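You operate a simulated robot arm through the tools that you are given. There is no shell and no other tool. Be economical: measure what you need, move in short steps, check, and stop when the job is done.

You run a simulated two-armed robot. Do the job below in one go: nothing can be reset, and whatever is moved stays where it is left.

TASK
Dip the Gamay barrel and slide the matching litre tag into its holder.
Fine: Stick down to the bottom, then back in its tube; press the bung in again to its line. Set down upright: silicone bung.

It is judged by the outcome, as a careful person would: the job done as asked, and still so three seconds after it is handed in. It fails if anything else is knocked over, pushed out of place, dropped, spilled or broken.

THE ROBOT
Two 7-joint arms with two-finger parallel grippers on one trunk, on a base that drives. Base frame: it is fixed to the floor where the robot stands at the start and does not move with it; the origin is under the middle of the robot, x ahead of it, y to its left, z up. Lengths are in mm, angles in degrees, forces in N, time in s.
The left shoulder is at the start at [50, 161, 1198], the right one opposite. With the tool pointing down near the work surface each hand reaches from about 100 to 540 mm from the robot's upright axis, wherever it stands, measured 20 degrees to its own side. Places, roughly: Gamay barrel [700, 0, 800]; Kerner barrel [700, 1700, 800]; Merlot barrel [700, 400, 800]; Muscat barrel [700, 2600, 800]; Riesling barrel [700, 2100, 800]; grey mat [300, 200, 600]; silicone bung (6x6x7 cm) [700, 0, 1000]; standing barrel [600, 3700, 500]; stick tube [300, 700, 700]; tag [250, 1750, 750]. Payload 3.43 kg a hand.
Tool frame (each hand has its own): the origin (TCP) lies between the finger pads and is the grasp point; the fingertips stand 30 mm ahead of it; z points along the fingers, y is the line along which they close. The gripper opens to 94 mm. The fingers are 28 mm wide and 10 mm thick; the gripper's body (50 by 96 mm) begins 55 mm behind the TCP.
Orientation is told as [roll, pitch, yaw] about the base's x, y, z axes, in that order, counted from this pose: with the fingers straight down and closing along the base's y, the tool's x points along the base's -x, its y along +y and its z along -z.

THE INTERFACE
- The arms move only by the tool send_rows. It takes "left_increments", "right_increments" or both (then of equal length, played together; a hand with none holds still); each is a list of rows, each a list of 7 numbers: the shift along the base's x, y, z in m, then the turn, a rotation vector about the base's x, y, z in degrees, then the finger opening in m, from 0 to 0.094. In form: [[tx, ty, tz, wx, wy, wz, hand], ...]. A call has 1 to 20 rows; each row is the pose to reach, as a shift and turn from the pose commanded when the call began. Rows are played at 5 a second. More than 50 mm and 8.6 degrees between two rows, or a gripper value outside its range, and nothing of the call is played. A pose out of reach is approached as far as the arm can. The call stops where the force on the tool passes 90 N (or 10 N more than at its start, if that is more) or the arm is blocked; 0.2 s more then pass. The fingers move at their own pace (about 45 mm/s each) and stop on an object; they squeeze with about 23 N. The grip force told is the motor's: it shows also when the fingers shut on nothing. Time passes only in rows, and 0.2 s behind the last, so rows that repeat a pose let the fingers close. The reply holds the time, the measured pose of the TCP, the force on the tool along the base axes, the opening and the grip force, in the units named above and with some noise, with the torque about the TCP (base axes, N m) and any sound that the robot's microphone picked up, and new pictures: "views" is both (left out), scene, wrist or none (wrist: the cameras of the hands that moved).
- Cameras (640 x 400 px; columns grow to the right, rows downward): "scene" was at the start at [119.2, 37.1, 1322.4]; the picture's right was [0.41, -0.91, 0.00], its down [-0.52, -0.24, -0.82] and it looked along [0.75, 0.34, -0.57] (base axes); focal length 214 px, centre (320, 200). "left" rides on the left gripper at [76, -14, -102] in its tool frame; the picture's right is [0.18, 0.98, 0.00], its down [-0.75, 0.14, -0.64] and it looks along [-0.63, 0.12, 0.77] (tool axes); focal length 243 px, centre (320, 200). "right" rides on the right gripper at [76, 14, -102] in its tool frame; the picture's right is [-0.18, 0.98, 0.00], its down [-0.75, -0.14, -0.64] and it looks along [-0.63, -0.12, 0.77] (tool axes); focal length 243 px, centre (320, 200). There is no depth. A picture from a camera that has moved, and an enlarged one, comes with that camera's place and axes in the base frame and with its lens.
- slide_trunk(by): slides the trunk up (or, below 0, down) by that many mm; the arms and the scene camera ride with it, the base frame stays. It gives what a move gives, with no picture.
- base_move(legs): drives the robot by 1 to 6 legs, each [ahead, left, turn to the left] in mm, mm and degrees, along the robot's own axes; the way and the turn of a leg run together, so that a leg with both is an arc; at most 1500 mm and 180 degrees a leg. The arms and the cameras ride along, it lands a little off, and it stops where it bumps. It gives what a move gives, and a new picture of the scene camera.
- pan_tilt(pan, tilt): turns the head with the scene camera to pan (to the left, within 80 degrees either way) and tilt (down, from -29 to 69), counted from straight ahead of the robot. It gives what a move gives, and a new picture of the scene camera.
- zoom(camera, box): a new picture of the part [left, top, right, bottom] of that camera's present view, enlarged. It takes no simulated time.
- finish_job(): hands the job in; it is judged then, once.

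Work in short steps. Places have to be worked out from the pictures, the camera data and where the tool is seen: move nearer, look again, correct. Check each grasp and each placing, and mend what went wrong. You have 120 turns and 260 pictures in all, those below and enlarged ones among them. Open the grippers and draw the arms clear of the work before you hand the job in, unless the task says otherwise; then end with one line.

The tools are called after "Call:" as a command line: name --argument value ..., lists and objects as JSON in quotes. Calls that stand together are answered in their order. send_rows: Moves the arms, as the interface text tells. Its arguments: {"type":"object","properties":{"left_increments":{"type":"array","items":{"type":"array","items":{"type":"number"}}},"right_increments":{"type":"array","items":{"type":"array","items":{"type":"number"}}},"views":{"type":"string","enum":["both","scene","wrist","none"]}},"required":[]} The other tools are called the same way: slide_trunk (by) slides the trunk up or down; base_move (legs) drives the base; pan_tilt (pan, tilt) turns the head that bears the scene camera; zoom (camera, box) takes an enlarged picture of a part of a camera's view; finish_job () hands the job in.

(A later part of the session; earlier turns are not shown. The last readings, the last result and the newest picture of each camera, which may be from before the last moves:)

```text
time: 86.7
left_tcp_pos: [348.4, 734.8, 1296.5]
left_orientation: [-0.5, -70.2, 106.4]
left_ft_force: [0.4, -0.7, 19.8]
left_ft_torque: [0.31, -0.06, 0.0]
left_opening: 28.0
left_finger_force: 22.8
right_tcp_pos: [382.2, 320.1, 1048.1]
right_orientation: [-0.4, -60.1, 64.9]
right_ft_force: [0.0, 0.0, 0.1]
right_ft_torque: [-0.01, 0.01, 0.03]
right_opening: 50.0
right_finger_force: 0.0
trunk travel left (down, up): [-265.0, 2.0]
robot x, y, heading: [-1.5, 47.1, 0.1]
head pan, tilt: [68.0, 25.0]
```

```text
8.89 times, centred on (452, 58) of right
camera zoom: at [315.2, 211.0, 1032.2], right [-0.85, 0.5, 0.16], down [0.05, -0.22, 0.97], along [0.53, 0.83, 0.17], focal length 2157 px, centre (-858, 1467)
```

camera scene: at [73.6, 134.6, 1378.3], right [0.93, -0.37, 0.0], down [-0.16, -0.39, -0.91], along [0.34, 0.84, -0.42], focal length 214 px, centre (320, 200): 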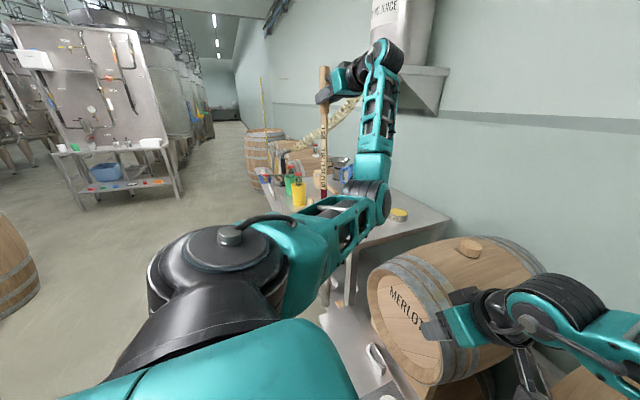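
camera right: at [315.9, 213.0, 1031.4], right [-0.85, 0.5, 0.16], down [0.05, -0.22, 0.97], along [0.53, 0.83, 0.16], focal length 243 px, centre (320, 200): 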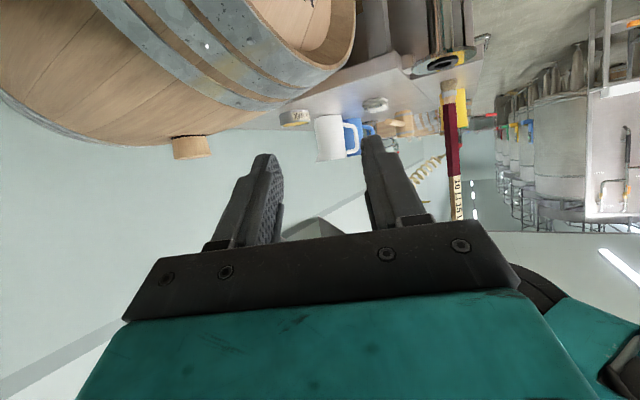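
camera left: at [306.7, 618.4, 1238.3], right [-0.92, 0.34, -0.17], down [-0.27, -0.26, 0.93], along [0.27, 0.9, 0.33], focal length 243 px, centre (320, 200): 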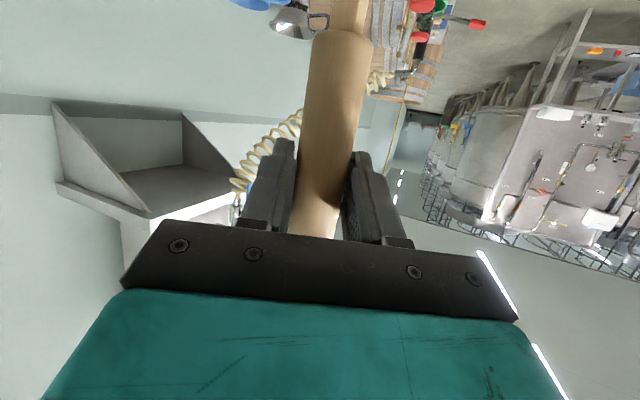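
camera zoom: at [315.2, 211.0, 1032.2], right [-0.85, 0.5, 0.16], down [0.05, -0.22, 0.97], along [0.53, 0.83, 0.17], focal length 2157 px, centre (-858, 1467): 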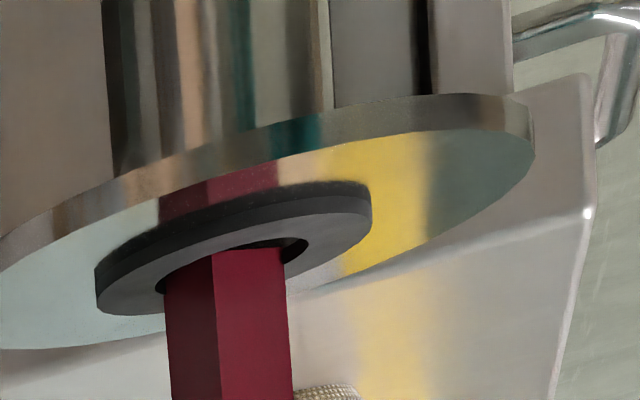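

The view is too oblique to finish this blind. Better: lift out, back the base off, and reposition so the tube is straight ahead of me like the barrel was, giving a clear head-camera view.

Call:
send_rows --left_increments '[[0, 0, 0.03, 0, 0, 0, 0.01], [0, 0, 0.07, 0, 0, 0, 0.01], [0, 0, 0.1, 0, 0, 0, 0.01]]' --right_increments '[[0, 0, 0, -0.9, 0.4, 0, 0.05], [0, -0.02, 0, -7, 3.2, 0, 0.05], [0, -0.05, 0, -14, 6.4, 0, 0.05]]' --views "none"

Call:
base_move --legs '[[-330, 0, 0]]'

```text
time: 87.5
left_tcp_pos: [350.5, 737.1, 1392.9]
left_orientation: [-0.1, -70.0, 105.9]
left_ft_force: [0.3, 0.1, -0.3]
left_ft_torque: [-0.03, 0.01, -0.06]
left_opening: 28.0
left_finger_force: 22.6
right_tcp_pos: [381.6, 270.5, 1046.1]
right_orientation: [-0.5, -44.6, 65.1]
right_ft_force: [-0.2, -0.4, 0.5]
right_ft_torque: [0.03, 0.01, -0.01]
right_opening: 50.0
right_finger_force: 0.1
trunk travel left (down, up): [-265.0, 2.0]
robot x, y, heading: [0.9, 49.7, 0.0]
head pan, tilt: [68.0, 25.0]
```

```text
time: 89.6
left_tcp_pos: [19.8, 737.7, 1394.2]
left_orientation: [-0.2, -70.2, 106.3]
left_ft_force: [-0.1, 0.2, -0.8]
left_ft_torque: [0.0, -0.01, -0.02]
left_opening: 28.2
left_finger_force: 23.0
right_tcp_pos: [52.7, 273.1, 1047.6]
right_orientation: [-0.5, -44.6, 65.3]
right_ft_force: [-0.4, -1.2, -0.6]
right_ft_torque: [0.01, -0.03, -0.01]
right_opening: 50.0
right_finger_force: 0.0
trunk travel left (down, up): [-265.0, 2.0]
robot x, y, heading: [-327.5, 45.8, 0.5]
head pan, tilt: [68.0, 25.0]
camera scene: at [-255.5, 135.0, 1378.3], right [0.93, -0.37, 0.0], down [-0.16, -0.39, -0.91], along [0.34, 0.84, -0.42], focal length 214 px, centre (320, 200)
```

scene: 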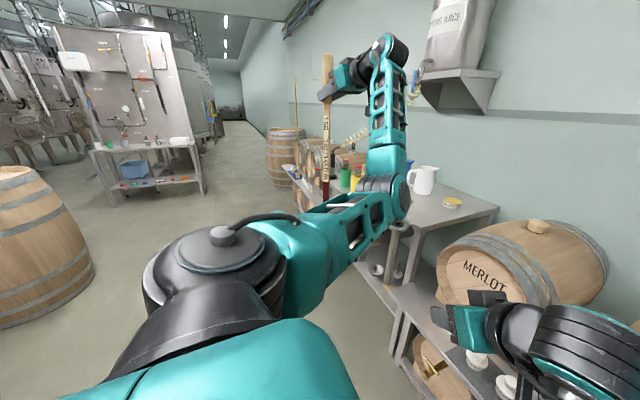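

Now both arms swing back to natural forward poses in free air.

Call:
send_rows --left_increments '[[0.019, -0.02, 0, 0, 0, -7.7, 0.01], [0.038, -0.04, 0, 0, 0, -15.3, 0.01], [0.057, -0.06, 0, 0, 0, -23, 0.01], [0.076, -0.08, 0, 0, 0, -30.7, 0.01], [0.095, -0.1, 0, 0, 0, -38.3, 0.01], [0.113, -0.121, 0, 0, 0, -46, 0.01], [0.136, -0.151, 0, 0, 0, -52, 0.01], [0.159, -0.181, 0, 0, 0, -58, 0.01], [0.182, -0.211, 0, 0, 0, -65, 0.01], [0.205, -0.241, 0, 0, 0, -71, 0.01], [0.22, -0.276, 0, 0, 0, -76, 0.01], [0.234, -0.311, 0, 0, 0, -81, 0.01], [0.249, -0.346, 0, 0, 0, -86, 0.01], [0.263, -0.381, 0, 0, 0, -91, 0.01], [0.27, -0.42, 0, 0, 0, -95, 0.01], [0.278, -0.458, 0, 0, 0, -99, 0.01], [0.286, -0.496, 0, 0, 0, -103, 0.01], [0.293, -0.531, 0, 0, 0, -106, 0.01]]' --right_increments '[[0, -0.024, 0, 0, 0, -4, 0.05], [0, -0.048, 0, 0, 0, -8, 0.05], [0, -0.072, 0, 0, 0, -12, 0.05], [0, -0.096, 0, 0, 0, -16, 0.05], [0, -0.12, 0, 0, 0, -20, 0.05], [0, -0.144, 0, 0, 0, -24, 0.05], [0, -0.168, 0, 0, 0, -28, 0.05], [0, -0.192, 0, 0, 0, -32, 0.05], [0, -0.216, 0, 0, 0, -36, 0.05], [0, -0.24, 0, 0, 0, -40, 0.05], [0, -0.264, 0, 0, 0, -44, 0.05], [0, -0.288, 0, 0, 0, -48, 0.05], [0, -0.312, 0, 0, 0, -52, 0.05], [0, -0.336, 0, 0, 0, -56, 0.05], [0, -0.36, 0, 0, 0, -60, 0.05], [0, -0.38, 0, 0, 0, -63, 0.05], [0, -0.4, 0, 0, 0, -65, 0.05], [0, -0.42, 0, 0, 0, -65, 0.05]]' --views "none"

Call:
base_move --legs '[[0, 560, 0]]'

Call:
pan_tilt --pan 10 --tilt 30

```text
time: 93.4
left_tcp_pos: [313.5, 206.8, 1393.0]
left_orientation: [0.1, -70.1, -0.1]
left_ft_force: [-0.4, -0.6, -1.1]
left_ft_torque: [-0.04, 0.0, 0.01]
left_opening: 27.9
left_finger_force: 23.2
right_tcp_pos: [67.5, -145.2, 1041.3]
right_orientation: [-0.5, -44.5, 0.2]
right_ft_force: [0.5, 0.0, -0.4]
right_ft_torque: [-0.03, 0.01, 0.03]
right_opening: 50.1
right_finger_force: 0.0
right hand out of reach, approached as far as the arm can: row 15, 16, 17, 18
trunk travel left (down, up): [-265.0, 2.0]
robot x, y, heading: [-325.8, 45.9, 0.2]
head pan, tilt: [68.0, 25.0]
```

```text
time: 96.6
left_tcp_pos: [312.2, 764.2, 1393.5]
left_orientation: [-0.1, -70.1, 0.0]
left_ft_force: [-0.5, 0.6, -0.8]
left_ft_torque: [0.0, -0.01, -0.03]
left_opening: 28.0
left_finger_force: 23.0
right_tcp_pos: [67.5, 414.7, 1042.6]
right_orientation: [-0.6, -44.5, 0.2]
right_ft_force: [-0.5, 0.1, 0.3]
right_ft_torque: [0.04, -0.03, -0.04]
right_opening: 50.0
right_finger_force: 0.1
trunk travel left (down, up): [-265.0, 2.0]
robot x, y, heading: [-329.5, 610.6, -0.1]
head pan, tilt: [68.0, 25.0]
camera scene: at [-255.6, 694.4, 1378.2], right [0.93, -0.37, 0.0], down [-0.16, -0.39, -0.91], along [0.34, 0.84, -0.42], focal length 214 px, centre (320, 200)
```

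scene: 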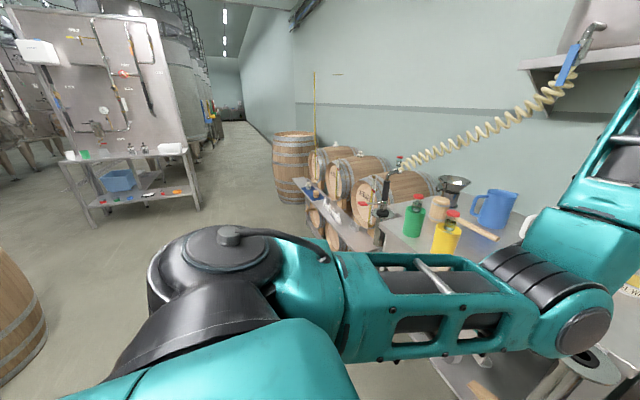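

```text
time: 97.9
left_tcp_pos: [312.7, 765.1, 1392.5]
left_orientation: [-0.2, -70.1, 0.0]
left_ft_force: [-0.8, -0.2, -2.3]
left_ft_torque: [0.02, 0.01, 0.0]
left_opening: 28.1
left_finger_force: 23.1
right_tcp_pos: [66.8, 414.7, 1042.9]
right_orientation: [-0.5, -44.4, 0.1]
right_ft_force: [0.1, 0.3, -0.4]
right_ft_torque: [-0.02, 0.0, -0.01]
right_opening: 50.3
right_finger_force: 0.0
trunk travel left (down, up): [-265.0, 2.0]
robot x, y, heading: [-328.7, 608.9, 0.0]
head pan, tilt: [10.0, 30.0]
camera scene: at [-201.0, 624.4, 1370.3], right [0.17, -0.98, 0.0], down [-0.49, -0.09, -0.87], along [0.85, 0.15, -0.5], focal length 214 px, centre (320, 200)
```

scene: 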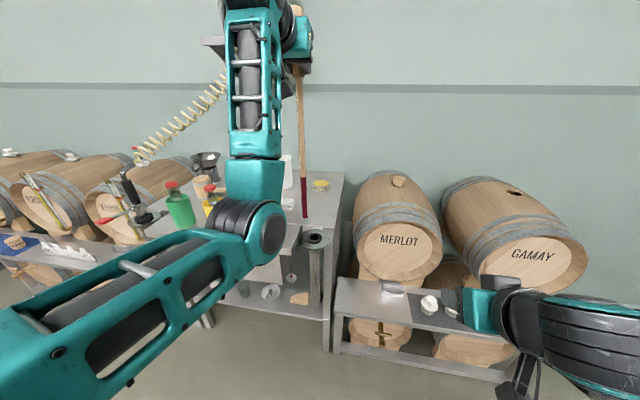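

Excellent, a clear view. Zooming on the tube mouth and tip.

Call:
zoom --camera "scene" --box '[270, 180, 350, 260]'

```text
5.00 times, centred on (310, 220) of scene
camera zoom: at [-201.0, 624.4, 1370.3], right [0.17, -0.98, 0.0], down [-0.49, -0.09, -0.87], along [0.85, 0.15, -0.5], focal length 1072 px, centre (370, 100)
```

zoom: 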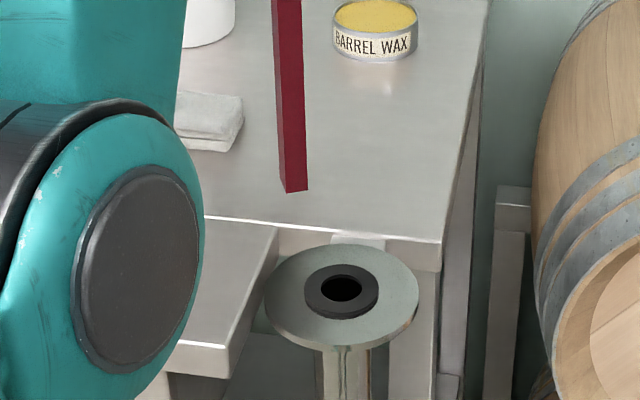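

Head view: hole ≈[344, 739], ring opening only ~28 mm. The stick leans ~1.4° (tip toward −y), so I rotate +1.4° about x, move over and lower to ~12 mm above the ring.

Call:
send_rows --left_increments '[[0.005, -0.012, -0.01, 0.7, 0, 0, 0.01], [0.011, -0.024, -0.03, 1.4, 0, 0, 0.01], [0.022, -0.035, -0.055, 1.4, 0, 0, 0.01], [0.022, -0.035, -0.075, 1.4, 0, 0, 0.01], [0.022, -0.035, -0.075, 1.4, 0, 0, 0.01]]' --views "none"

Call:
zoom --camera "scene" --box '[290, 210, 340, 250]'

Call:
zoom --camera "scene" --box '[270, 80, 350, 260]'

```text
time: 99.1
left_tcp_pos: [335.7, 729.6, 1319.7]
left_orientation: [3.9, -70.0, -3.9]
left_ft_force: [0.7, -0.2, -0.9]
left_ft_torque: [-0.02, 0.02, -0.02]
left_opening: 28.1
left_finger_force: 23.3
right_tcp_pos: [66.7, 413.8, 1041.9]
right_orientation: [-0.5, -44.5, 0.1]
right_ft_force: [-0.2, -0.6, -0.6]
right_ft_torque: [-0.02, -0.03, 0.01]
right_opening: 50.0
right_finger_force: 0.1
trunk travel left (down, up): [-265.0, 2.0]
robot x, y, heading: [-331.8, 610.1, -0.0]
head pan, tilt: [10.0, 30.0]
```

```text
10.00 times, centred on (315, 230) of scene
camera zoom: at [-201.0, 624.2, 1370.3], right [0.17, -0.98, 0.0], down [-0.49, -0.09, -0.87], along [0.85, 0.15, -0.5], focal length 2145 px, centre (370, -100)
```

zoom: 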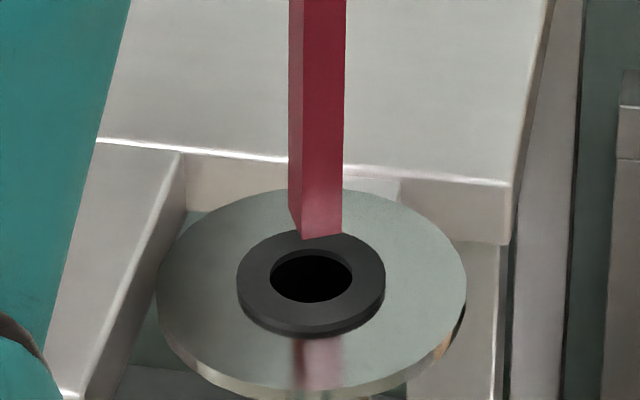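

```text
2.22 times, centred on (310, 170) of scene
camera zoom: at [-201.0, 624.2, 1370.3], right [0.17, -0.98, 0.0], down [-0.49, -0.09, -0.87], along [0.85, 0.15, -0.5], focal length 477 px, centre (342, 267)
```

zoom: 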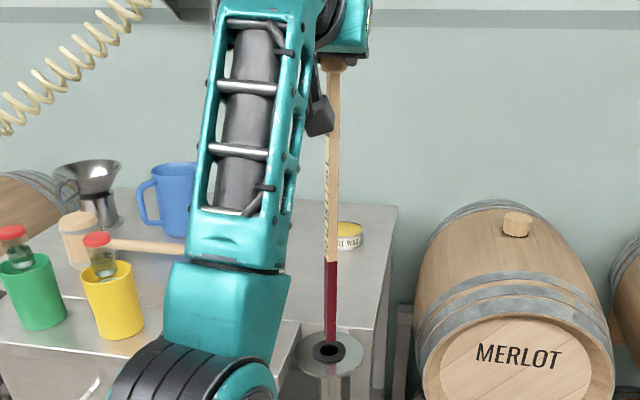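

Very clear now. The stick was actually vertical before (edges now lean the other way), so I undo the rotation, compensate y, nudge +3 mm x and lower 12 mm.

Call:
send_rows --left_increments '[[0.0015, 0.006, 0, -0.7, 0, 0, 0.01], [0.0034, 0.0116, 0, -1.35, 0, 0, 0.01], [0.0034, 0.0116, -0.012, -1.35, 0, 0, 0.01], [0.0034, 0.0116, -0.012, -1.35, 0, 0, 0.01]]' --views "none"

Call:
zoom --camera "scene" --box '[290, 210, 340, 250]'

```text
time: 100.1
left_tcp_pos: [337.7, 741.7, 1305.9]
left_orientation: [0.0, -70.2, -0.2]
left_ft_force: [0.6, -0.5, -1.3]
left_ft_torque: [0.02, 0.03, 0.02]
left_opening: 27.9
left_finger_force: 23.0
right_tcp_pos: [68.2, 415.1, 1041.7]
right_orientation: [-0.6, -44.5, 0.2]
right_ft_force: [-0.7, 0.5, -0.2]
right_ft_torque: [0.01, -0.01, -0.01]
right_opening: 50.2
right_finger_force: 0.0
trunk travel left (down, up): [-265.0, 2.0]
robot x, y, heading: [-327.6, 609.2, -0.0]
head pan, tilt: [10.0, 30.0]
```

```text
10.00 times, centred on (315, 230) of scene
camera zoom: at [-201.1, 624.2, 1370.3], right [0.17, -0.98, 0.0], down [-0.49, -0.09, -0.87], along [0.85, 0.15, -0.5], focal length 2145 px, centre (370, -100)
```

zoom: 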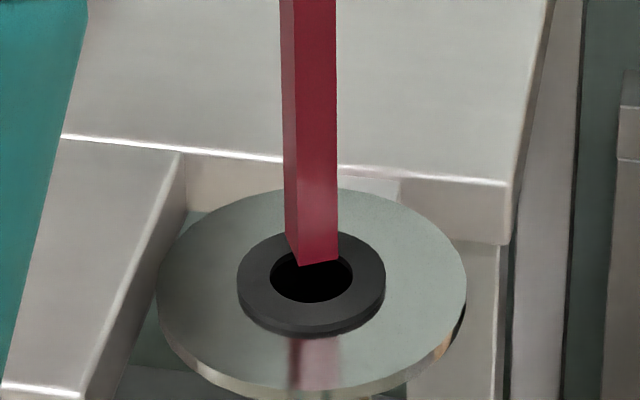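

Tip is vertical and centred in column; remaining height should land it on the hole centre. Lowering 14 mm.

Call:
send_rows --left_increments '[[-0.001, 0, -0.005, 0, 0, 0, 0.01], [-0.001, 0, -0.01, 0, 0, 0, 0.01], [-0.001, 0, -0.015, 0, 0, 0, 0.01]]' --views "none"

Call:
zoom --camera "scene" --box '[290, 210, 340, 250]'

```text
time: 100.9
left_tcp_pos: [336.5, 740.9, 1290.9]
left_orientation: [0.0, -70.1, 0.0]
left_ft_force: [0.0, -0.4, -1.8]
left_ft_torque: [0.02, 0.01, 0.0]
left_opening: 27.9
left_finger_force: 22.8
right_tcp_pos: [67.6, 414.6, 1041.5]
right_orientation: [-0.6, -44.4, 0.1]
right_ft_force: [-0.1, 0.8, 0.0]
right_ft_torque: [0.0, 0.0, -0.01]
right_opening: 50.1
right_finger_force: 0.1
trunk travel left (down, up): [-265.0, 2.0]
robot x, y, heading: [-332.9, 610.6, 0.3]
head pan, tilt: [10.0, 30.0]
```

```text
10.00 times, centred on (315, 230) of scene
camera zoom: at [-201.0, 624.3, 1370.3], right [0.17, -0.98, 0.0], down [-0.49, -0.09, -0.87], along [0.85, 0.15, -0.5], focal length 2145 px, centre (370, -100)
```

zoom: 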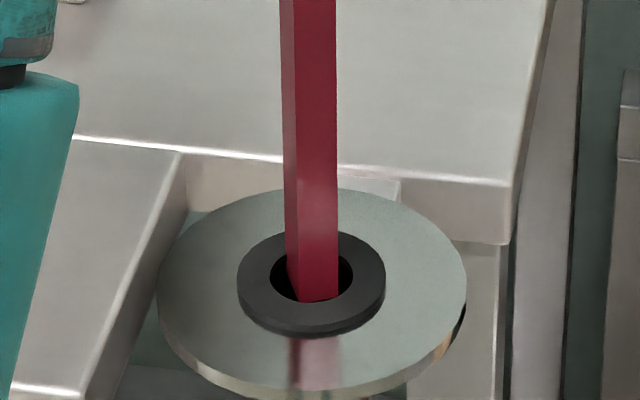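

It entered freely. Lowering into the tube.

Call:
send_rows --left_increments '[[0, 0, -0.02, 0, 0, 0, 0.01], [0, 0, -0.05, 0, 0, 0, 0.01], [0, 0, -0.085, 0, 0, 0, 0.01], [0, 0, -0.12, 0, 0, 0, 0.01], [0, 0, -0.155, 0, 0, 0, 0.01], [0, 0, -0.19, 0, 0, 0, 0.01], [0, 0, -0.225, 0, 0, 0, 0.01], [0, 0, -0.25, 0, 0, 0, 0.01]]' --views "none"

Call:
zoom --camera "scene" --box '[260, 160, 360, 270]'

```text
time: 102.7
left_tcp_pos: [335.5, 739.2, 1039.7]
left_orientation: [0.1, -70.1, -0.3]
left_ft_force: [0.2, -0.1, -1.6]
left_ft_torque: [-0.02, 0.0, -0.05]
left_opening: 11.3
left_finger_force: 23.0
right_tcp_pos: [67.4, 414.5, 1043.0]
right_orientation: [-0.6, -44.5, 0.1]
right_ft_force: [0.0, 0.1, 1.2]
right_ft_torque: [0.03, 0.0, -0.02]
right_opening: 50.3
right_finger_force: 0.1
trunk travel left (down, up): [-265.0, 2.0]
robot x, y, heading: [-329.4, 612.0, 0.1]
head pan, tilt: [10.0, 30.0]
```

```text
3.64 times, centred on (310, 215) of scene
camera zoom: at [-201.0, 624.3, 1370.3], right [0.17, -0.98, 0.0], down [-0.49, -0.09, -0.87], along [0.85, 0.15, -0.5], focal length 780 px, centre (356, 146)
```

zoom: 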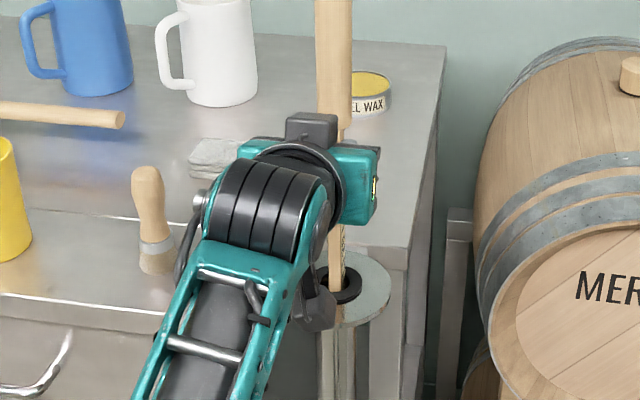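

The hand slid off the handle's taper onto the blade (opening 11 mm), so the stick stopped partway. It's still held, so I keep lowering on the blade and watch force.

Call:
send_rows --left_increments '[[0, 0, -0.01, 0, 0, 0, 0.005], [0, 0, -0.025, 0, 0, 0, 0.005], [0, 0, -0.04, 0, 0, 0, 0.005], [0, 0, -0.05, 0, 0, 0, 0.005]]' --views "wrist"

Call:
zoom --camera "scene" --box '[260, 140, 360, 270]'

```text
time: 103.7
left_tcp_pos: [334.9, 740.4, 990.4]
left_orientation: [0.1, -70.2, -0.2]
left_ft_force: [-2.7, -0.4, 0.1]
left_ft_torque: [-0.02, 0.3, 0.01]
left_opening: 11.8
left_finger_force: 23.0
right_tcp_pos: [67.4, 413.6, 1042.9]
right_orientation: [-0.6, -44.5, 0.1]
right_ft_force: [-0.2, 0.3, 0.3]
right_ft_torque: [0.02, 0.01, 0.02]
right_opening: 49.8
right_finger_force: 0.1
trunk travel left (down, up): [-265.0, 2.0]
robot x, y, heading: [-330.3, 605.0, -0.1]
head pan, tilt: [10.0, 30.0]
camera left: at [213.5, 726.2, 954.8], right [-0.06, 0.98, -0.17], down [-0.35, 0.14, 0.93], along [0.94, 0.12, 0.33], focal length 243 px, centre (320, 200)
```

left: 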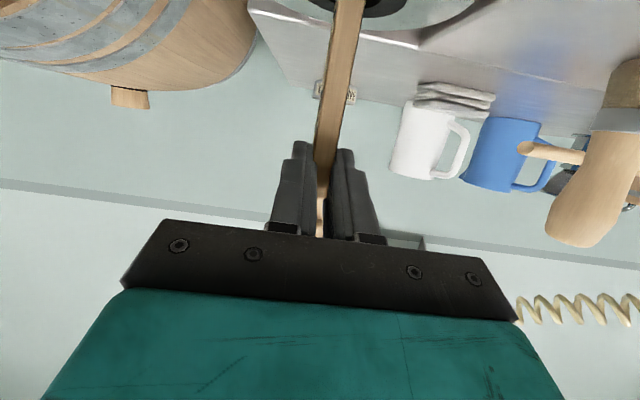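

```text
3.08 times, centred on (310, 205) of scene
camera zoom: at [-201.4, 624.2, 1370.3], right [0.17, -0.98, 0.0], down [-0.49, -0.09, -0.87], along [0.85, 0.15, -0.5], focal length 660 px, centre (351, 185)
```

zoom: 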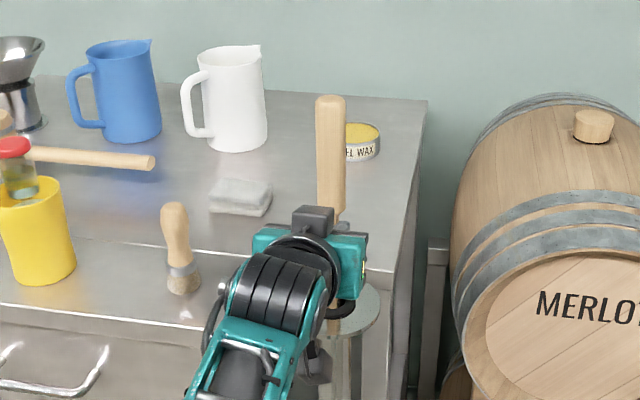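

The stick follows now (handle base at z≈1016, final ≈950). I ease 3 mm toward −x and lower 42 mm more, staying above the flange.

Call:
send_rows --left_increments '[[-0.003, 0, -0.01, 0, 0, 0, 0.005], [-0.003, 0, -0.022, 0, 0, 0, 0.005], [-0.003, 0, -0.034, 0, 0, 0, 0.005], [-0.003, 0, -0.042, 0, 0, 0, 0.005]]' --views "none"

Call:
zoom --camera "scene" --box '[260, 140, 360, 270]'

```text
time: 104.7
left_tcp_pos: [332.6, 742.5, 948.8]
left_orientation: [0.0, -70.0, -0.1]
left_ft_force: [0.0, 1.2, -2.1]
left_ft_torque: [0.0, 0.02, 0.02]
left_opening: 11.4
left_finger_force: 23.4
right_tcp_pos: [66.8, 414.6, 1041.1]
right_orientation: [-0.6, -44.6, 0.1]
right_ft_force: [-0.1, 0.0, -0.1]
right_ft_torque: [0.01, -0.02, -0.05]
right_opening: 49.9
right_finger_force: 0.0
trunk travel left (down, up): [-265.0, 2.0]
robot x, y, heading: [-330.7, 607.4, -0.0]
head pan, tilt: [10.0, 30.0]
```

```text
3.08 times, centred on (310, 205) of scene
camera zoom: at [-201.0, 624.3, 1370.3], right [0.17, -0.98, 0.0], down [-0.49, -0.09, -0.87], along [0.85, 0.15, -0.5], focal length 660 px, centre (351, 185)
```

zoom: 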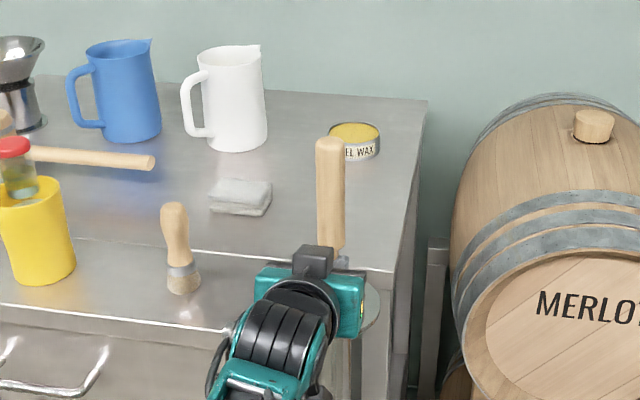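

About 25 mm remains. I lower 8 mm more and open slightly so it settles the last bit in the tube.

Call:
send_rows --left_increments '[[0, 0, -0.004, 0, 0, 0, 0.005], [0, 0, -0.009, 0, 0, 0, 0.005], [0, 0, -0.009, 0, 0, 0, 0.016], [0, 0, -0.009, 0, 0, 0, 0.022], [0, 0, -0.009, 0, 0, 0, 0.022]]' --views "wrist"

Call:
zoom --camera "scene" --box '[260, 140, 360, 270]'

```text
time: 105.9
left_tcp_pos: [333.4, 741.9, 938.4]
left_orientation: [0.0, -70.1, -0.1]
left_ft_force: [-0.7, 0.0, -2.6]
left_ft_torque: [-0.01, -0.01, 0.03]
left_opening: 22.1
left_finger_force: 0.1
right_tcp_pos: [67.6, 414.0, 1041.6]
right_orientation: [-0.5, -44.5, 0.1]
right_ft_force: [-0.8, -0.9, 0.3]
right_ft_torque: [-0.01, -0.01, 0.0]
right_opening: 49.9
right_finger_force: 0.1
trunk travel left (down, up): [-265.0, 2.0]
robot x, y, heading: [-325.2, 611.4, 0.2]
head pan, tilt: [10.0, 30.0]
camera left: at [211.4, 726.5, 903.3], right [-0.06, 0.98, -0.17], down [-0.35, 0.14, 0.93], along [0.94, 0.12, 0.33], focal length 243 px, centre (320, 200)
```

left: 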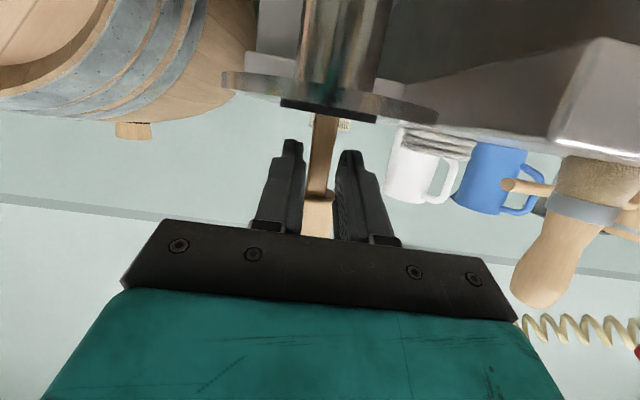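

```text
3.08 times, centred on (310, 205) of scene
camera zoom: at [-201.0, 624.3, 1370.3], right [0.17, -0.98, 0.0], down [-0.49, -0.09, -0.87], along [0.85, 0.15, -0.5], focal length 660 px, centre (351, 185)
```

zoom: 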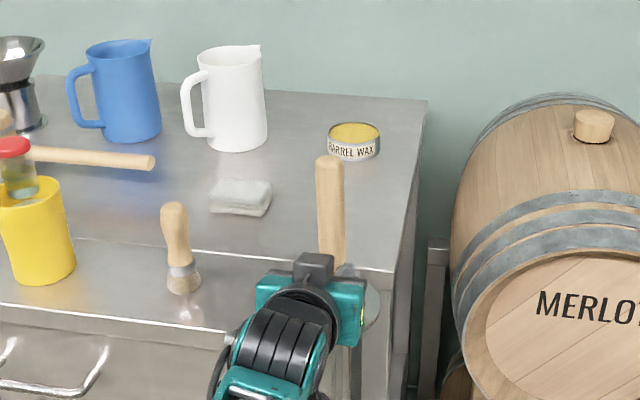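

Handle base is now at z≈948 — its original height. I open and back straight out.

Call:
send_rows --left_increments '[[0, 0, 0, 0, 0, 0, 0.05], [0, 0, 0, 0, 0, 0, 0.06], [-0.03, 0, 0.0, 0, 0, 0, 0.06], [-0.07, 0, 0.0, 0, 0, 0, 0.06], [-0.11, 0, 0.0, 0, 0, 0, 0.06], [-0.13, 0, 0.03, 0, 0, 0, 0.06], [-0.13, 0, 0.07, 0, 0, 0, 0.06], [-0.13, 0, 0.11, 0, 0, 0, 0.06]]' --views "scene"

Call:
zoom --camera "scene" --box '[280, 170, 350, 270]'

```text
time: 107.0
left_tcp_pos: [300.6, 757.9, 1063.1]
left_orientation: [14.4, -83.0, -13.4]
left_ft_force: [0.2, -0.4, -0.5]
left_ft_torque: [0.01, 0.02, 0.01]
left_opening: 60.0
left_finger_force: 0.0
right_tcp_pos: [68.1, 414.4, 1041.2]
right_orientation: [-0.7, -44.5, 0.2]
right_ft_force: [0.1, 0.6, 0.2]
right_ft_torque: [0.0, -0.01, -0.01]
right_opening: 50.1
right_finger_force: 0.0
trunk travel left (down, up): [-265.0, 2.0]
robot x, y, heading: [-328.8, 604.6, 0.1]
head pan, tilt: [10.0, 30.0]
stopped in row 5 (left hand): the arm was blocked; the commanded pose is now the measured one
camera scene: at [-201.0, 624.5, 1370.3], right [0.17, -0.98, 0.0], down [-0.49, -0.09, -0.87], along [0.85, 0.15, -0.5], focal length 214 px, centre (320, 200)
```

scene: 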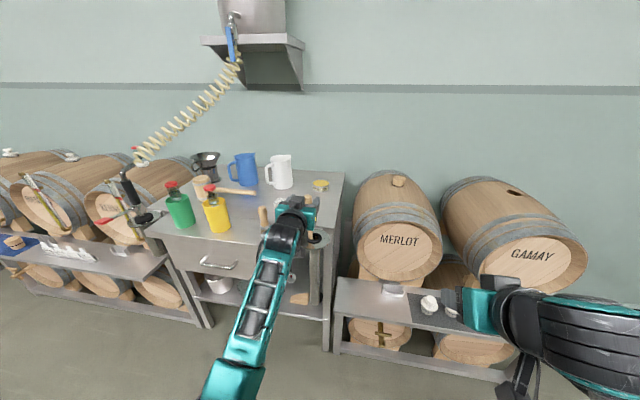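

```text
4.00 times, centred on (315, 220) of scene
camera zoom: at [-201.0, 624.5, 1370.3], right [0.17, -0.98, 0.0], down [-0.49, -0.09, -0.87], along [0.85, 0.15, -0.5], focal length 858 px, centre (340, 120)
```

zoom: 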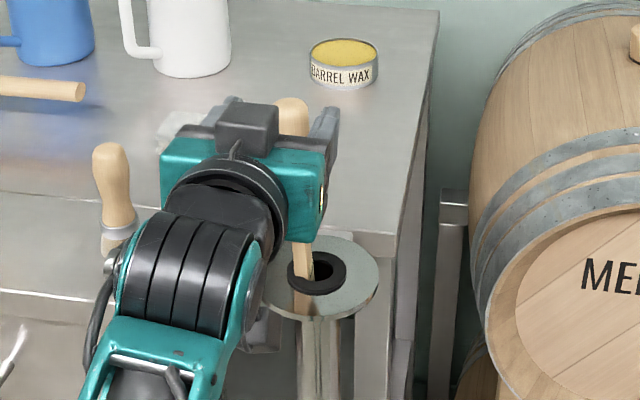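

The arm was blocked and swung up near the handle. I check carefully with the wrist camera and closer zoom before moving.

Call:
zoom --camera "left" --box '[0, 0, 640, 400]'

Call:
zoom --camera "scene" --box '[295, 185, 335, 255]'

```text
1.00 times, centred on (320, 200) of left
camera zoom: at [190.6, 743.5, 998.9], right [-0.04, 0.99, -0.15], down [-0.55, 0.11, 0.83], along [0.83, 0.12, 0.54], focal length 243 px, centre (320, 200)
```

zoom: 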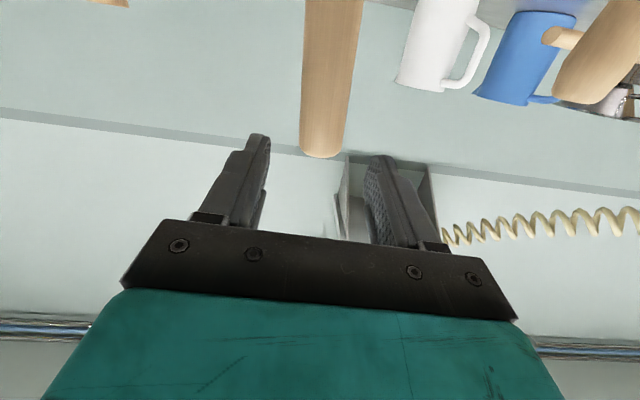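

```text
5.71 times, centred on (315, 220) of scene
camera zoom: at [-201.0, 624.5, 1370.3], right [0.17, -0.98, 0.0], down [-0.49, -0.09, -0.87], along [0.85, 0.15, -0.5], focal length 1226 px, centre (349, 86)
```

zoom: 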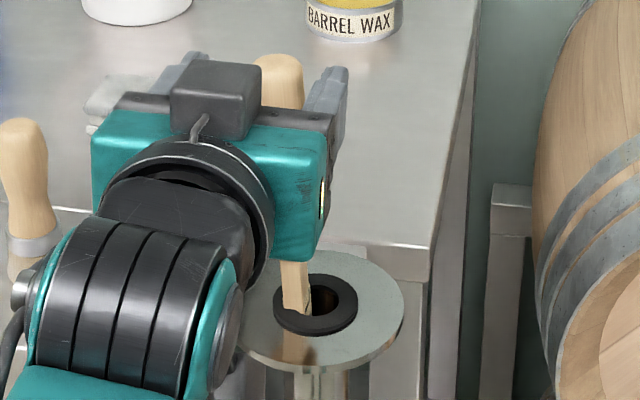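

The handle stands free between the open fingers and the blade is still in the ring. I retreat by driving the base straight back.

Call:
base_move --legs '[[-200, 0, 0]]'

Call:
zoom --camera "scene" --box '[280, 150, 360, 260]'

```text
time: 108.7
left_tcp_pos: [97.1, 756.9, 1063.2]
left_orientation: [14.5, -82.9, -13.7]
left_ft_force: [-1.6, -0.3, 0.0]
left_ft_torque: [0.02, -0.01, 0.0]
left_opening: 60.2
left_finger_force: 0.1
right_tcp_pos: [-137.3, 413.6, 1042.5]
right_orientation: [-0.6, -44.5, 0.0]
right_ft_force: [0.3, 0.1, 0.6]
right_ft_torque: [0.0, 0.0, 0.02]
right_opening: 50.0
right_finger_force: 0.0
trunk travel left (down, up): [-265.0, 2.0]
robot x, y, heading: [-534.4, 609.0, -0.1]
head pan, tilt: [10.0, 30.0]
camera scene: at [-405.6, 624.1, 1370.4], right [0.17, -0.99, 0.0], down [-0.49, -0.09, -0.87], along [0.85, 0.15, -0.5], focal length 214 px, centre (320, 200)
```

scene: 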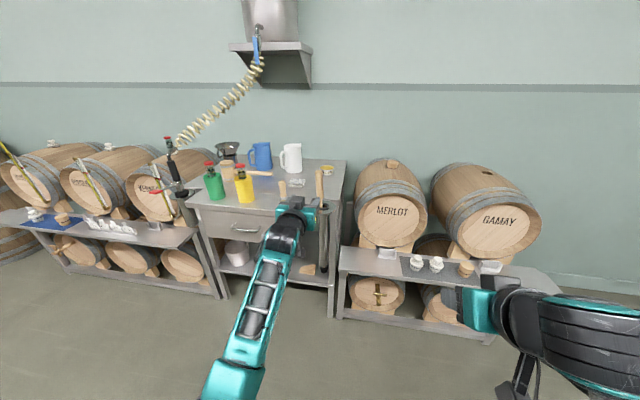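

```text
3.64 times, centred on (320, 205) of scene
camera zoom: at [-405.6, 624.1, 1370.4], right [0.17, -0.99, 0.0], down [-0.49, -0.09, -0.87], along [0.85, 0.15, -0.5], focal length 780 px, centre (320, 182)
```

zoom: 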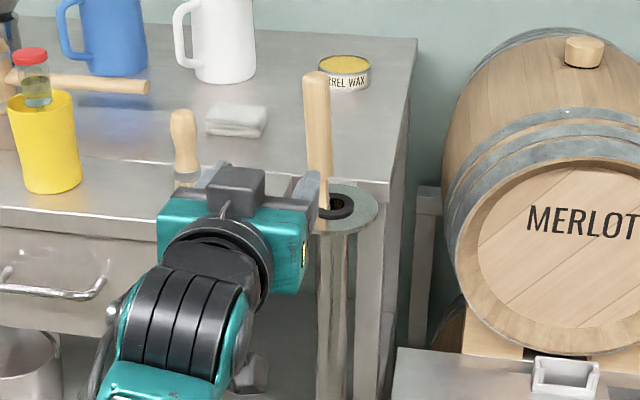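

The stick is back in its tube. Next I bring the left arm to its natural tool-down pose in free space.

Call:
send_rows --left_increments '[[-0.03, 0.02, 0, 0, 7.5, 0, 0.06], [-0.06, 0.04, 0, 0, 15, 0, 0.06], [-0.09, 0.06, 0, 0, 22.5, 0, 0.06], [-0.12, 0.08, 0, 0, 30, 0, 0.06], [-0.15, 0.1, 0, 0, 37.5, 0, 0.06], [-0.18, 0.12, 0, 0, 45, 0, 0.06], [-0.21, 0.14, 0, 0, 52.5, 0, 0.06], [-0.24, 0.16, 0, 0, 60, 0, 0.06], [-0.27, 0.18, 0, 0, 67.5, 0, 0.06], [-0.3, 0.2, 0, 0, 75, 0, 0.06], [-0.33, 0.22, 0, 0, 82.5, 0, 0.06]]' --views "none"

Call:
pan_tilt --pan 60 --tilt 30

Call:
zoom --camera "scene" --box '[300, 140, 500, 280]'

```text
time: 111.1
left_tcp_pos: [-231.9, 977.1, 1060.7]
left_orientation: [1.0, -0.4, -1.6]
left_ft_force: [0.6, -1.3, -0.4]
left_ft_torque: [0.0, 0.01, 0.02]
left_opening: 60.1
left_finger_force: 0.1
right_tcp_pos: [-137.8, 414.3, 1041.4]
right_orientation: [-0.6, -44.5, 0.0]
right_ft_force: [0.4, -0.4, 0.4]
right_ft_torque: [0.0, 0.03, -0.01]
right_opening: 50.0
right_finger_force: 0.0
trunk travel left (down, up): [-265.0, 2.0]
robot x, y, heading: [-537.2, 610.4, -0.3]
head pan, tilt: [10.0, 30.0]
```

```text
time: 112.2
left_tcp_pos: [-232.1, 976.5, 1060.7]
left_orientation: [1.0, -0.5, -1.8]
left_ft_force: [-0.2, -0.3, -0.9]
left_ft_torque: [-0.05, 0.0, -0.01]
left_opening: 59.9
left_finger_force: 0.1
right_tcp_pos: [-136.7, 413.2, 1042.7]
right_orientation: [-0.6, -44.5, 0.0]
right_ft_force: [-0.7, 0.4, 0.0]
right_ft_torque: [-0.01, 0.02, -0.05]
right_opening: 50.1
right_finger_force: 0.0
trunk travel left (down, up): [-265.0, 2.0]
robot x, y, heading: [-535.3, 611.1, -0.1]
head pan, tilt: [60.0, 30.0]
camera scene: at [-448.5, 686.8, 1370.3], right [0.86, -0.5, 0.0], down [-0.25, -0.43, -0.87], along [0.43, 0.75, -0.5], focal length 214 px, centre (320, 200)
```

scene: 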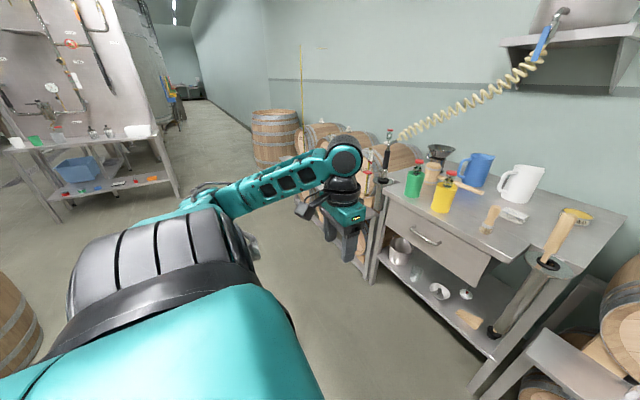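

```text
2.86 times, centred on (400, 210) of scene
camera zoom: at [-448.5, 686.8, 1370.3], right [0.86, -0.5, 0.0], down [-0.25, -0.43, -0.87], along [0.43, 0.75, -0.5], focal length 613 px, centre (91, 171)
```

zoom: 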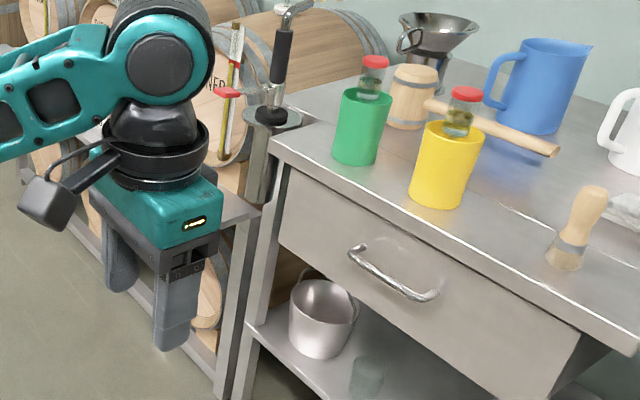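

The tag rack is further left, so I go there next (before the bung). Driving left ~1000 mm, keeping well back from the benches.

Call:
base_move --legs '[[0, 1050, 0]]'

Call:
pan_tilt --pan 0 --tilt 35

```text
time: 117.7
left_tcp_pos: [-239.2, 2034.4, 1060.5]
left_orientation: [1.0, -0.6, -1.1]
left_ft_force: [-0.2, 0.4, 0.0]
left_ft_torque: [-0.01, -0.05, -0.01]
left_opening: 59.8
left_finger_force: 0.1
right_tcp_pos: [-137.9, 1473.0, 1041.8]
right_orientation: [-0.6, -44.4, 0.5]
right_ft_force: [0.2, 0.3, 0.0]
right_ft_torque: [-0.02, 0.01, 0.0]
right_opening: 49.9
right_finger_force: 0.1
trunk travel left (down, up): [-265.0, 2.0]
robot x, y, heading: [-537.0, 1662.1, 0.5]
head pan, tilt: [60.0, 30.0]
camera scene: at [-453.2, 1742.6, 1370.3], right [0.87, -0.49, 0.0], down [-0.25, -0.44, -0.87], along [0.43, 0.75, -0.5], focal length 214 px, centre (320, 200)
```

scene: 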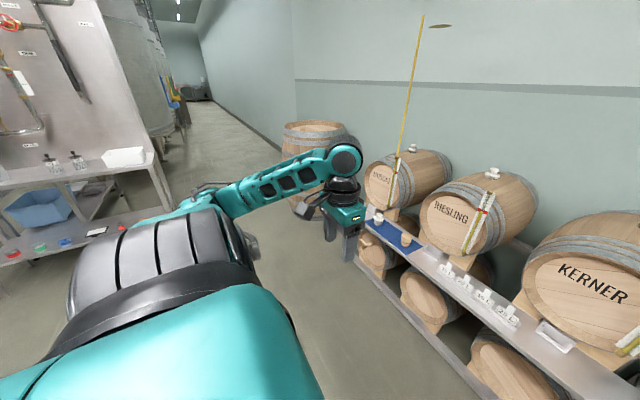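

```text
time: 119.0
left_tcp_pos: [-238.7, 2034.5, 1061.4]
left_orientation: [1.0, -0.7, -1.1]
left_ft_force: [-0.7, -0.6, -0.1]
left_ft_torque: [-0.06, -0.01, 0.0]
left_opening: 60.1
left_finger_force: 0.0
right_tcp_pos: [-138.9, 1471.7, 1042.5]
right_orientation: [-0.6, -44.5, 0.6]
right_ft_force: [-0.4, 0.8, 0.7]
right_ft_torque: [0.01, -0.01, 0.01]
right_opening: 50.0
right_finger_force: 0.1
trunk travel left (down, up): [-265.0, 2.0]
robot x, y, heading: [-535.0, 1663.0, 0.4]
head pan, tilt: [0.0, 35.0]
camera scene: at [-409.6, 1664.5, 1362.5], right [0.01, -1.0, 0.0], down [-0.57, -0.01, -0.82], along [0.82, 0.01, -0.57], focal length 214 px, centre (320, 200)
```

scene: 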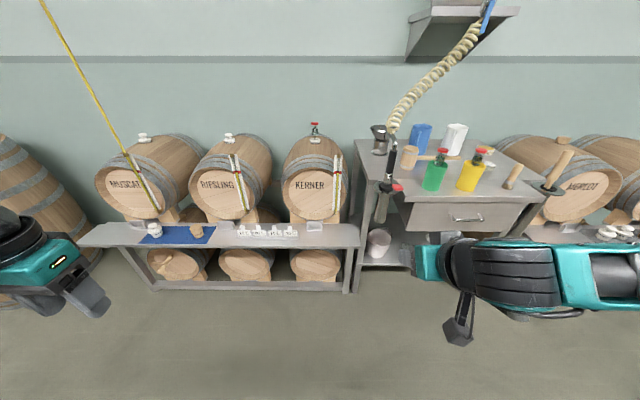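

Call:
zoom --camera "scene" --box '[225, 210, 345, 250]'

Call:
zoom --camera "scene" --box '[230, 222, 302, 242]'

```text
5.33 times, centred on (285, 230) of scene
camera zoom: at [-409.6, 1664.5, 1362.5], right [0.01, -1.0, 0.0], down [-0.57, -0.01, -0.82], along [0.82, 0.01, -0.57], focal length 1144 px, centre (507, 40)
```

zoom: 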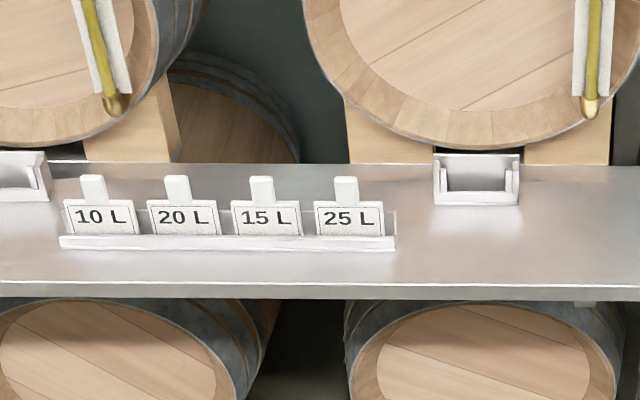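

```text
8.89 times, centred on (266, 232) of scene
camera zoom: at [-409.6, 1664.5, 1362.5], right [0.01, -1.0, 0.0], down [-0.57, -0.01, -0.82], along [0.82, 0.01, -0.57], focal length 1906 px, centre (800, -84)
```

zoom: 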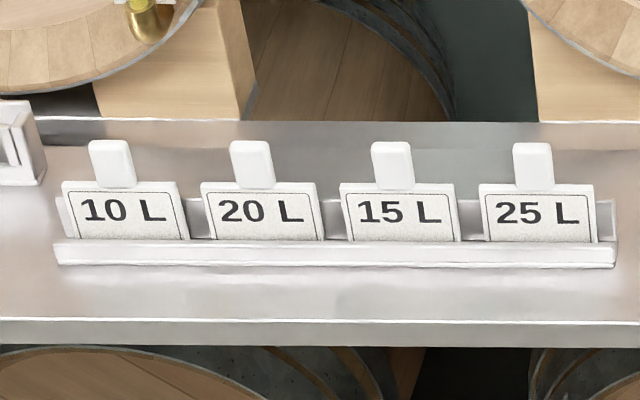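

All four tags are readable; "10 L" is the leftmost. I drive in so the 10 L tag (≈[361, 2048, 660]) is within the left arm's reach.

Call:
base_move --legs '[[0, 228, 0], [470, 0, 0]]'

Call:
pan_tilt --pan 15 --tilt 55

```text
time: 123.1
left_tcp_pos: [230.5, 2272.1, 1060.4]
left_orientation: [0.9, -0.5, -0.7]
left_ft_force: [-0.2, 0.3, 0.0]
left_ft_torque: [0.0, -0.04, -0.02]
left_opening: 59.8
left_finger_force: 0.0
right_tcp_pos: [334.3, 1711.7, 1042.5]
right_orientation: [-0.6, -44.4, 1.0]
right_ft_force: [-0.2, -1.3, 0.9]
right_ft_torque: [0.01, 0.02, -0.01]
right_opening: 49.9
right_finger_force: 0.0
trunk travel left (down, up): [-265.0, 2.0]
robot x, y, heading: [-66.2, 1899.2, 0.7]
head pan, tilt: [0.0, 35.0]
camera scene: at [62.2, 1901.6, 1362.4], right [0.02, -1.0, 0.0], down [-0.57, -0.01, -0.82], along [0.82, 0.01, -0.57], focal length 214 px, centre (320, 200)
```

scene: 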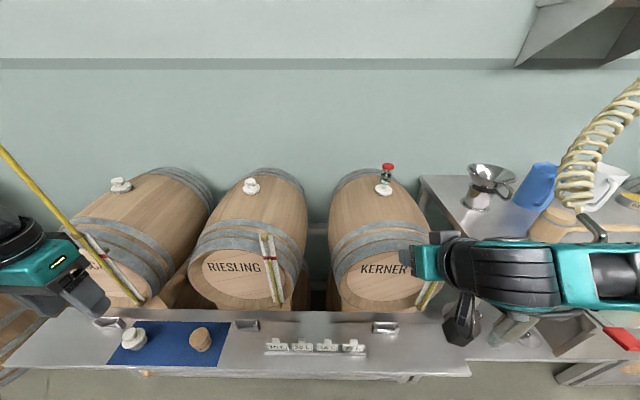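

```text
time: 124.0
left_tcp_pos: [229.1, 2273.5, 1061.2]
left_orientation: [0.9, -0.4, -0.7]
left_ft_force: [-0.5, 0.3, 0.2]
left_ft_torque: [0.0, -0.01, 0.0]
left_opening: 60.1
left_finger_force: 0.1
right_tcp_pos: [333.8, 1712.0, 1042.4]
right_orientation: [-0.5, -44.5, 1.0]
right_ft_force: [0.0, 0.1, 0.1]
right_ft_torque: [-0.03, 0.0, -0.01]
right_opening: 50.1
right_finger_force: 0.1
trunk travel left (down, up): [-265.0, 2.0]
robot x, y, heading: [-60.1, 1900.8, 0.8]
head pan, tilt: [15.0, 55.0]
camera scene: at [43.1, 1919.9, 1334.3], right [0.27, -0.96, 0.0], down [-0.79, -0.22, -0.57], along [0.55, 0.16, -0.82], focal length 214 px, centre (320, 200)
```

scene: 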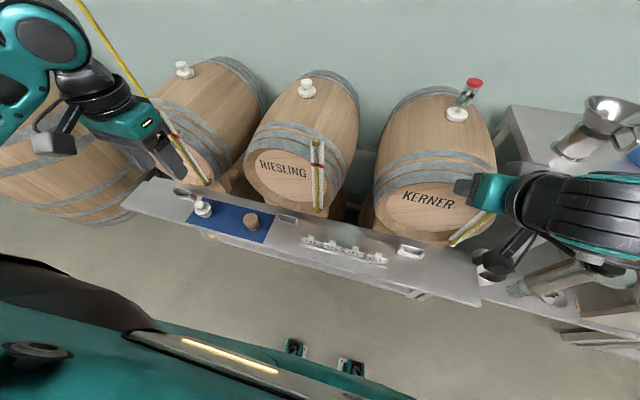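

Call:
zoom --camera "scene" --box '[290, 225, 400, 275]'

Call:
zoom --camera "scene" --box '[40, 60, 260, 240]'

```text
5.82 times, centred on (345, 250) of scene
camera zoom: at [43.1, 1919.9, 1334.3], right [0.27, -0.96, 0.0], down [-0.79, -0.22, -0.57], along [0.55, 0.16, -0.82], focal length 1248 px, centre (174, -91)
```

zoom: 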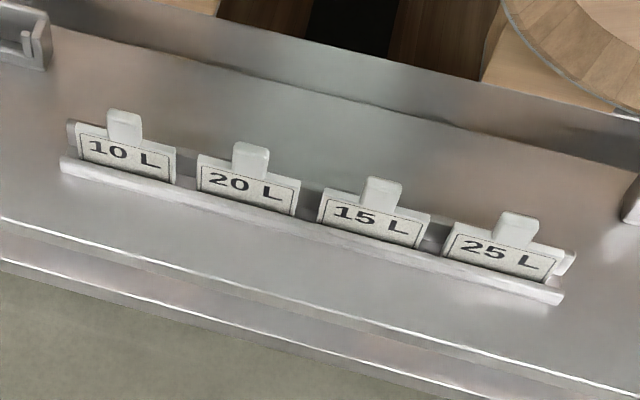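

```text
2.22 times, centred on (150, 150) of scene
camera zoom: at [43.1, 1919.9, 1334.3], right [0.27, -0.96, 0.0], down [-0.79, -0.22, -0.57], along [0.55, 0.16, -0.82], focal length 477 px, centre (698, 311)
```

zoom: 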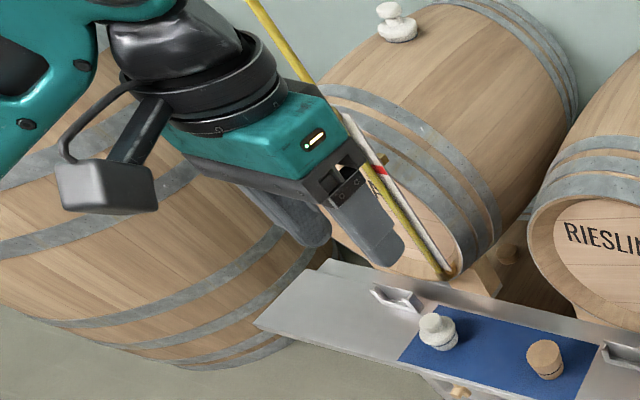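

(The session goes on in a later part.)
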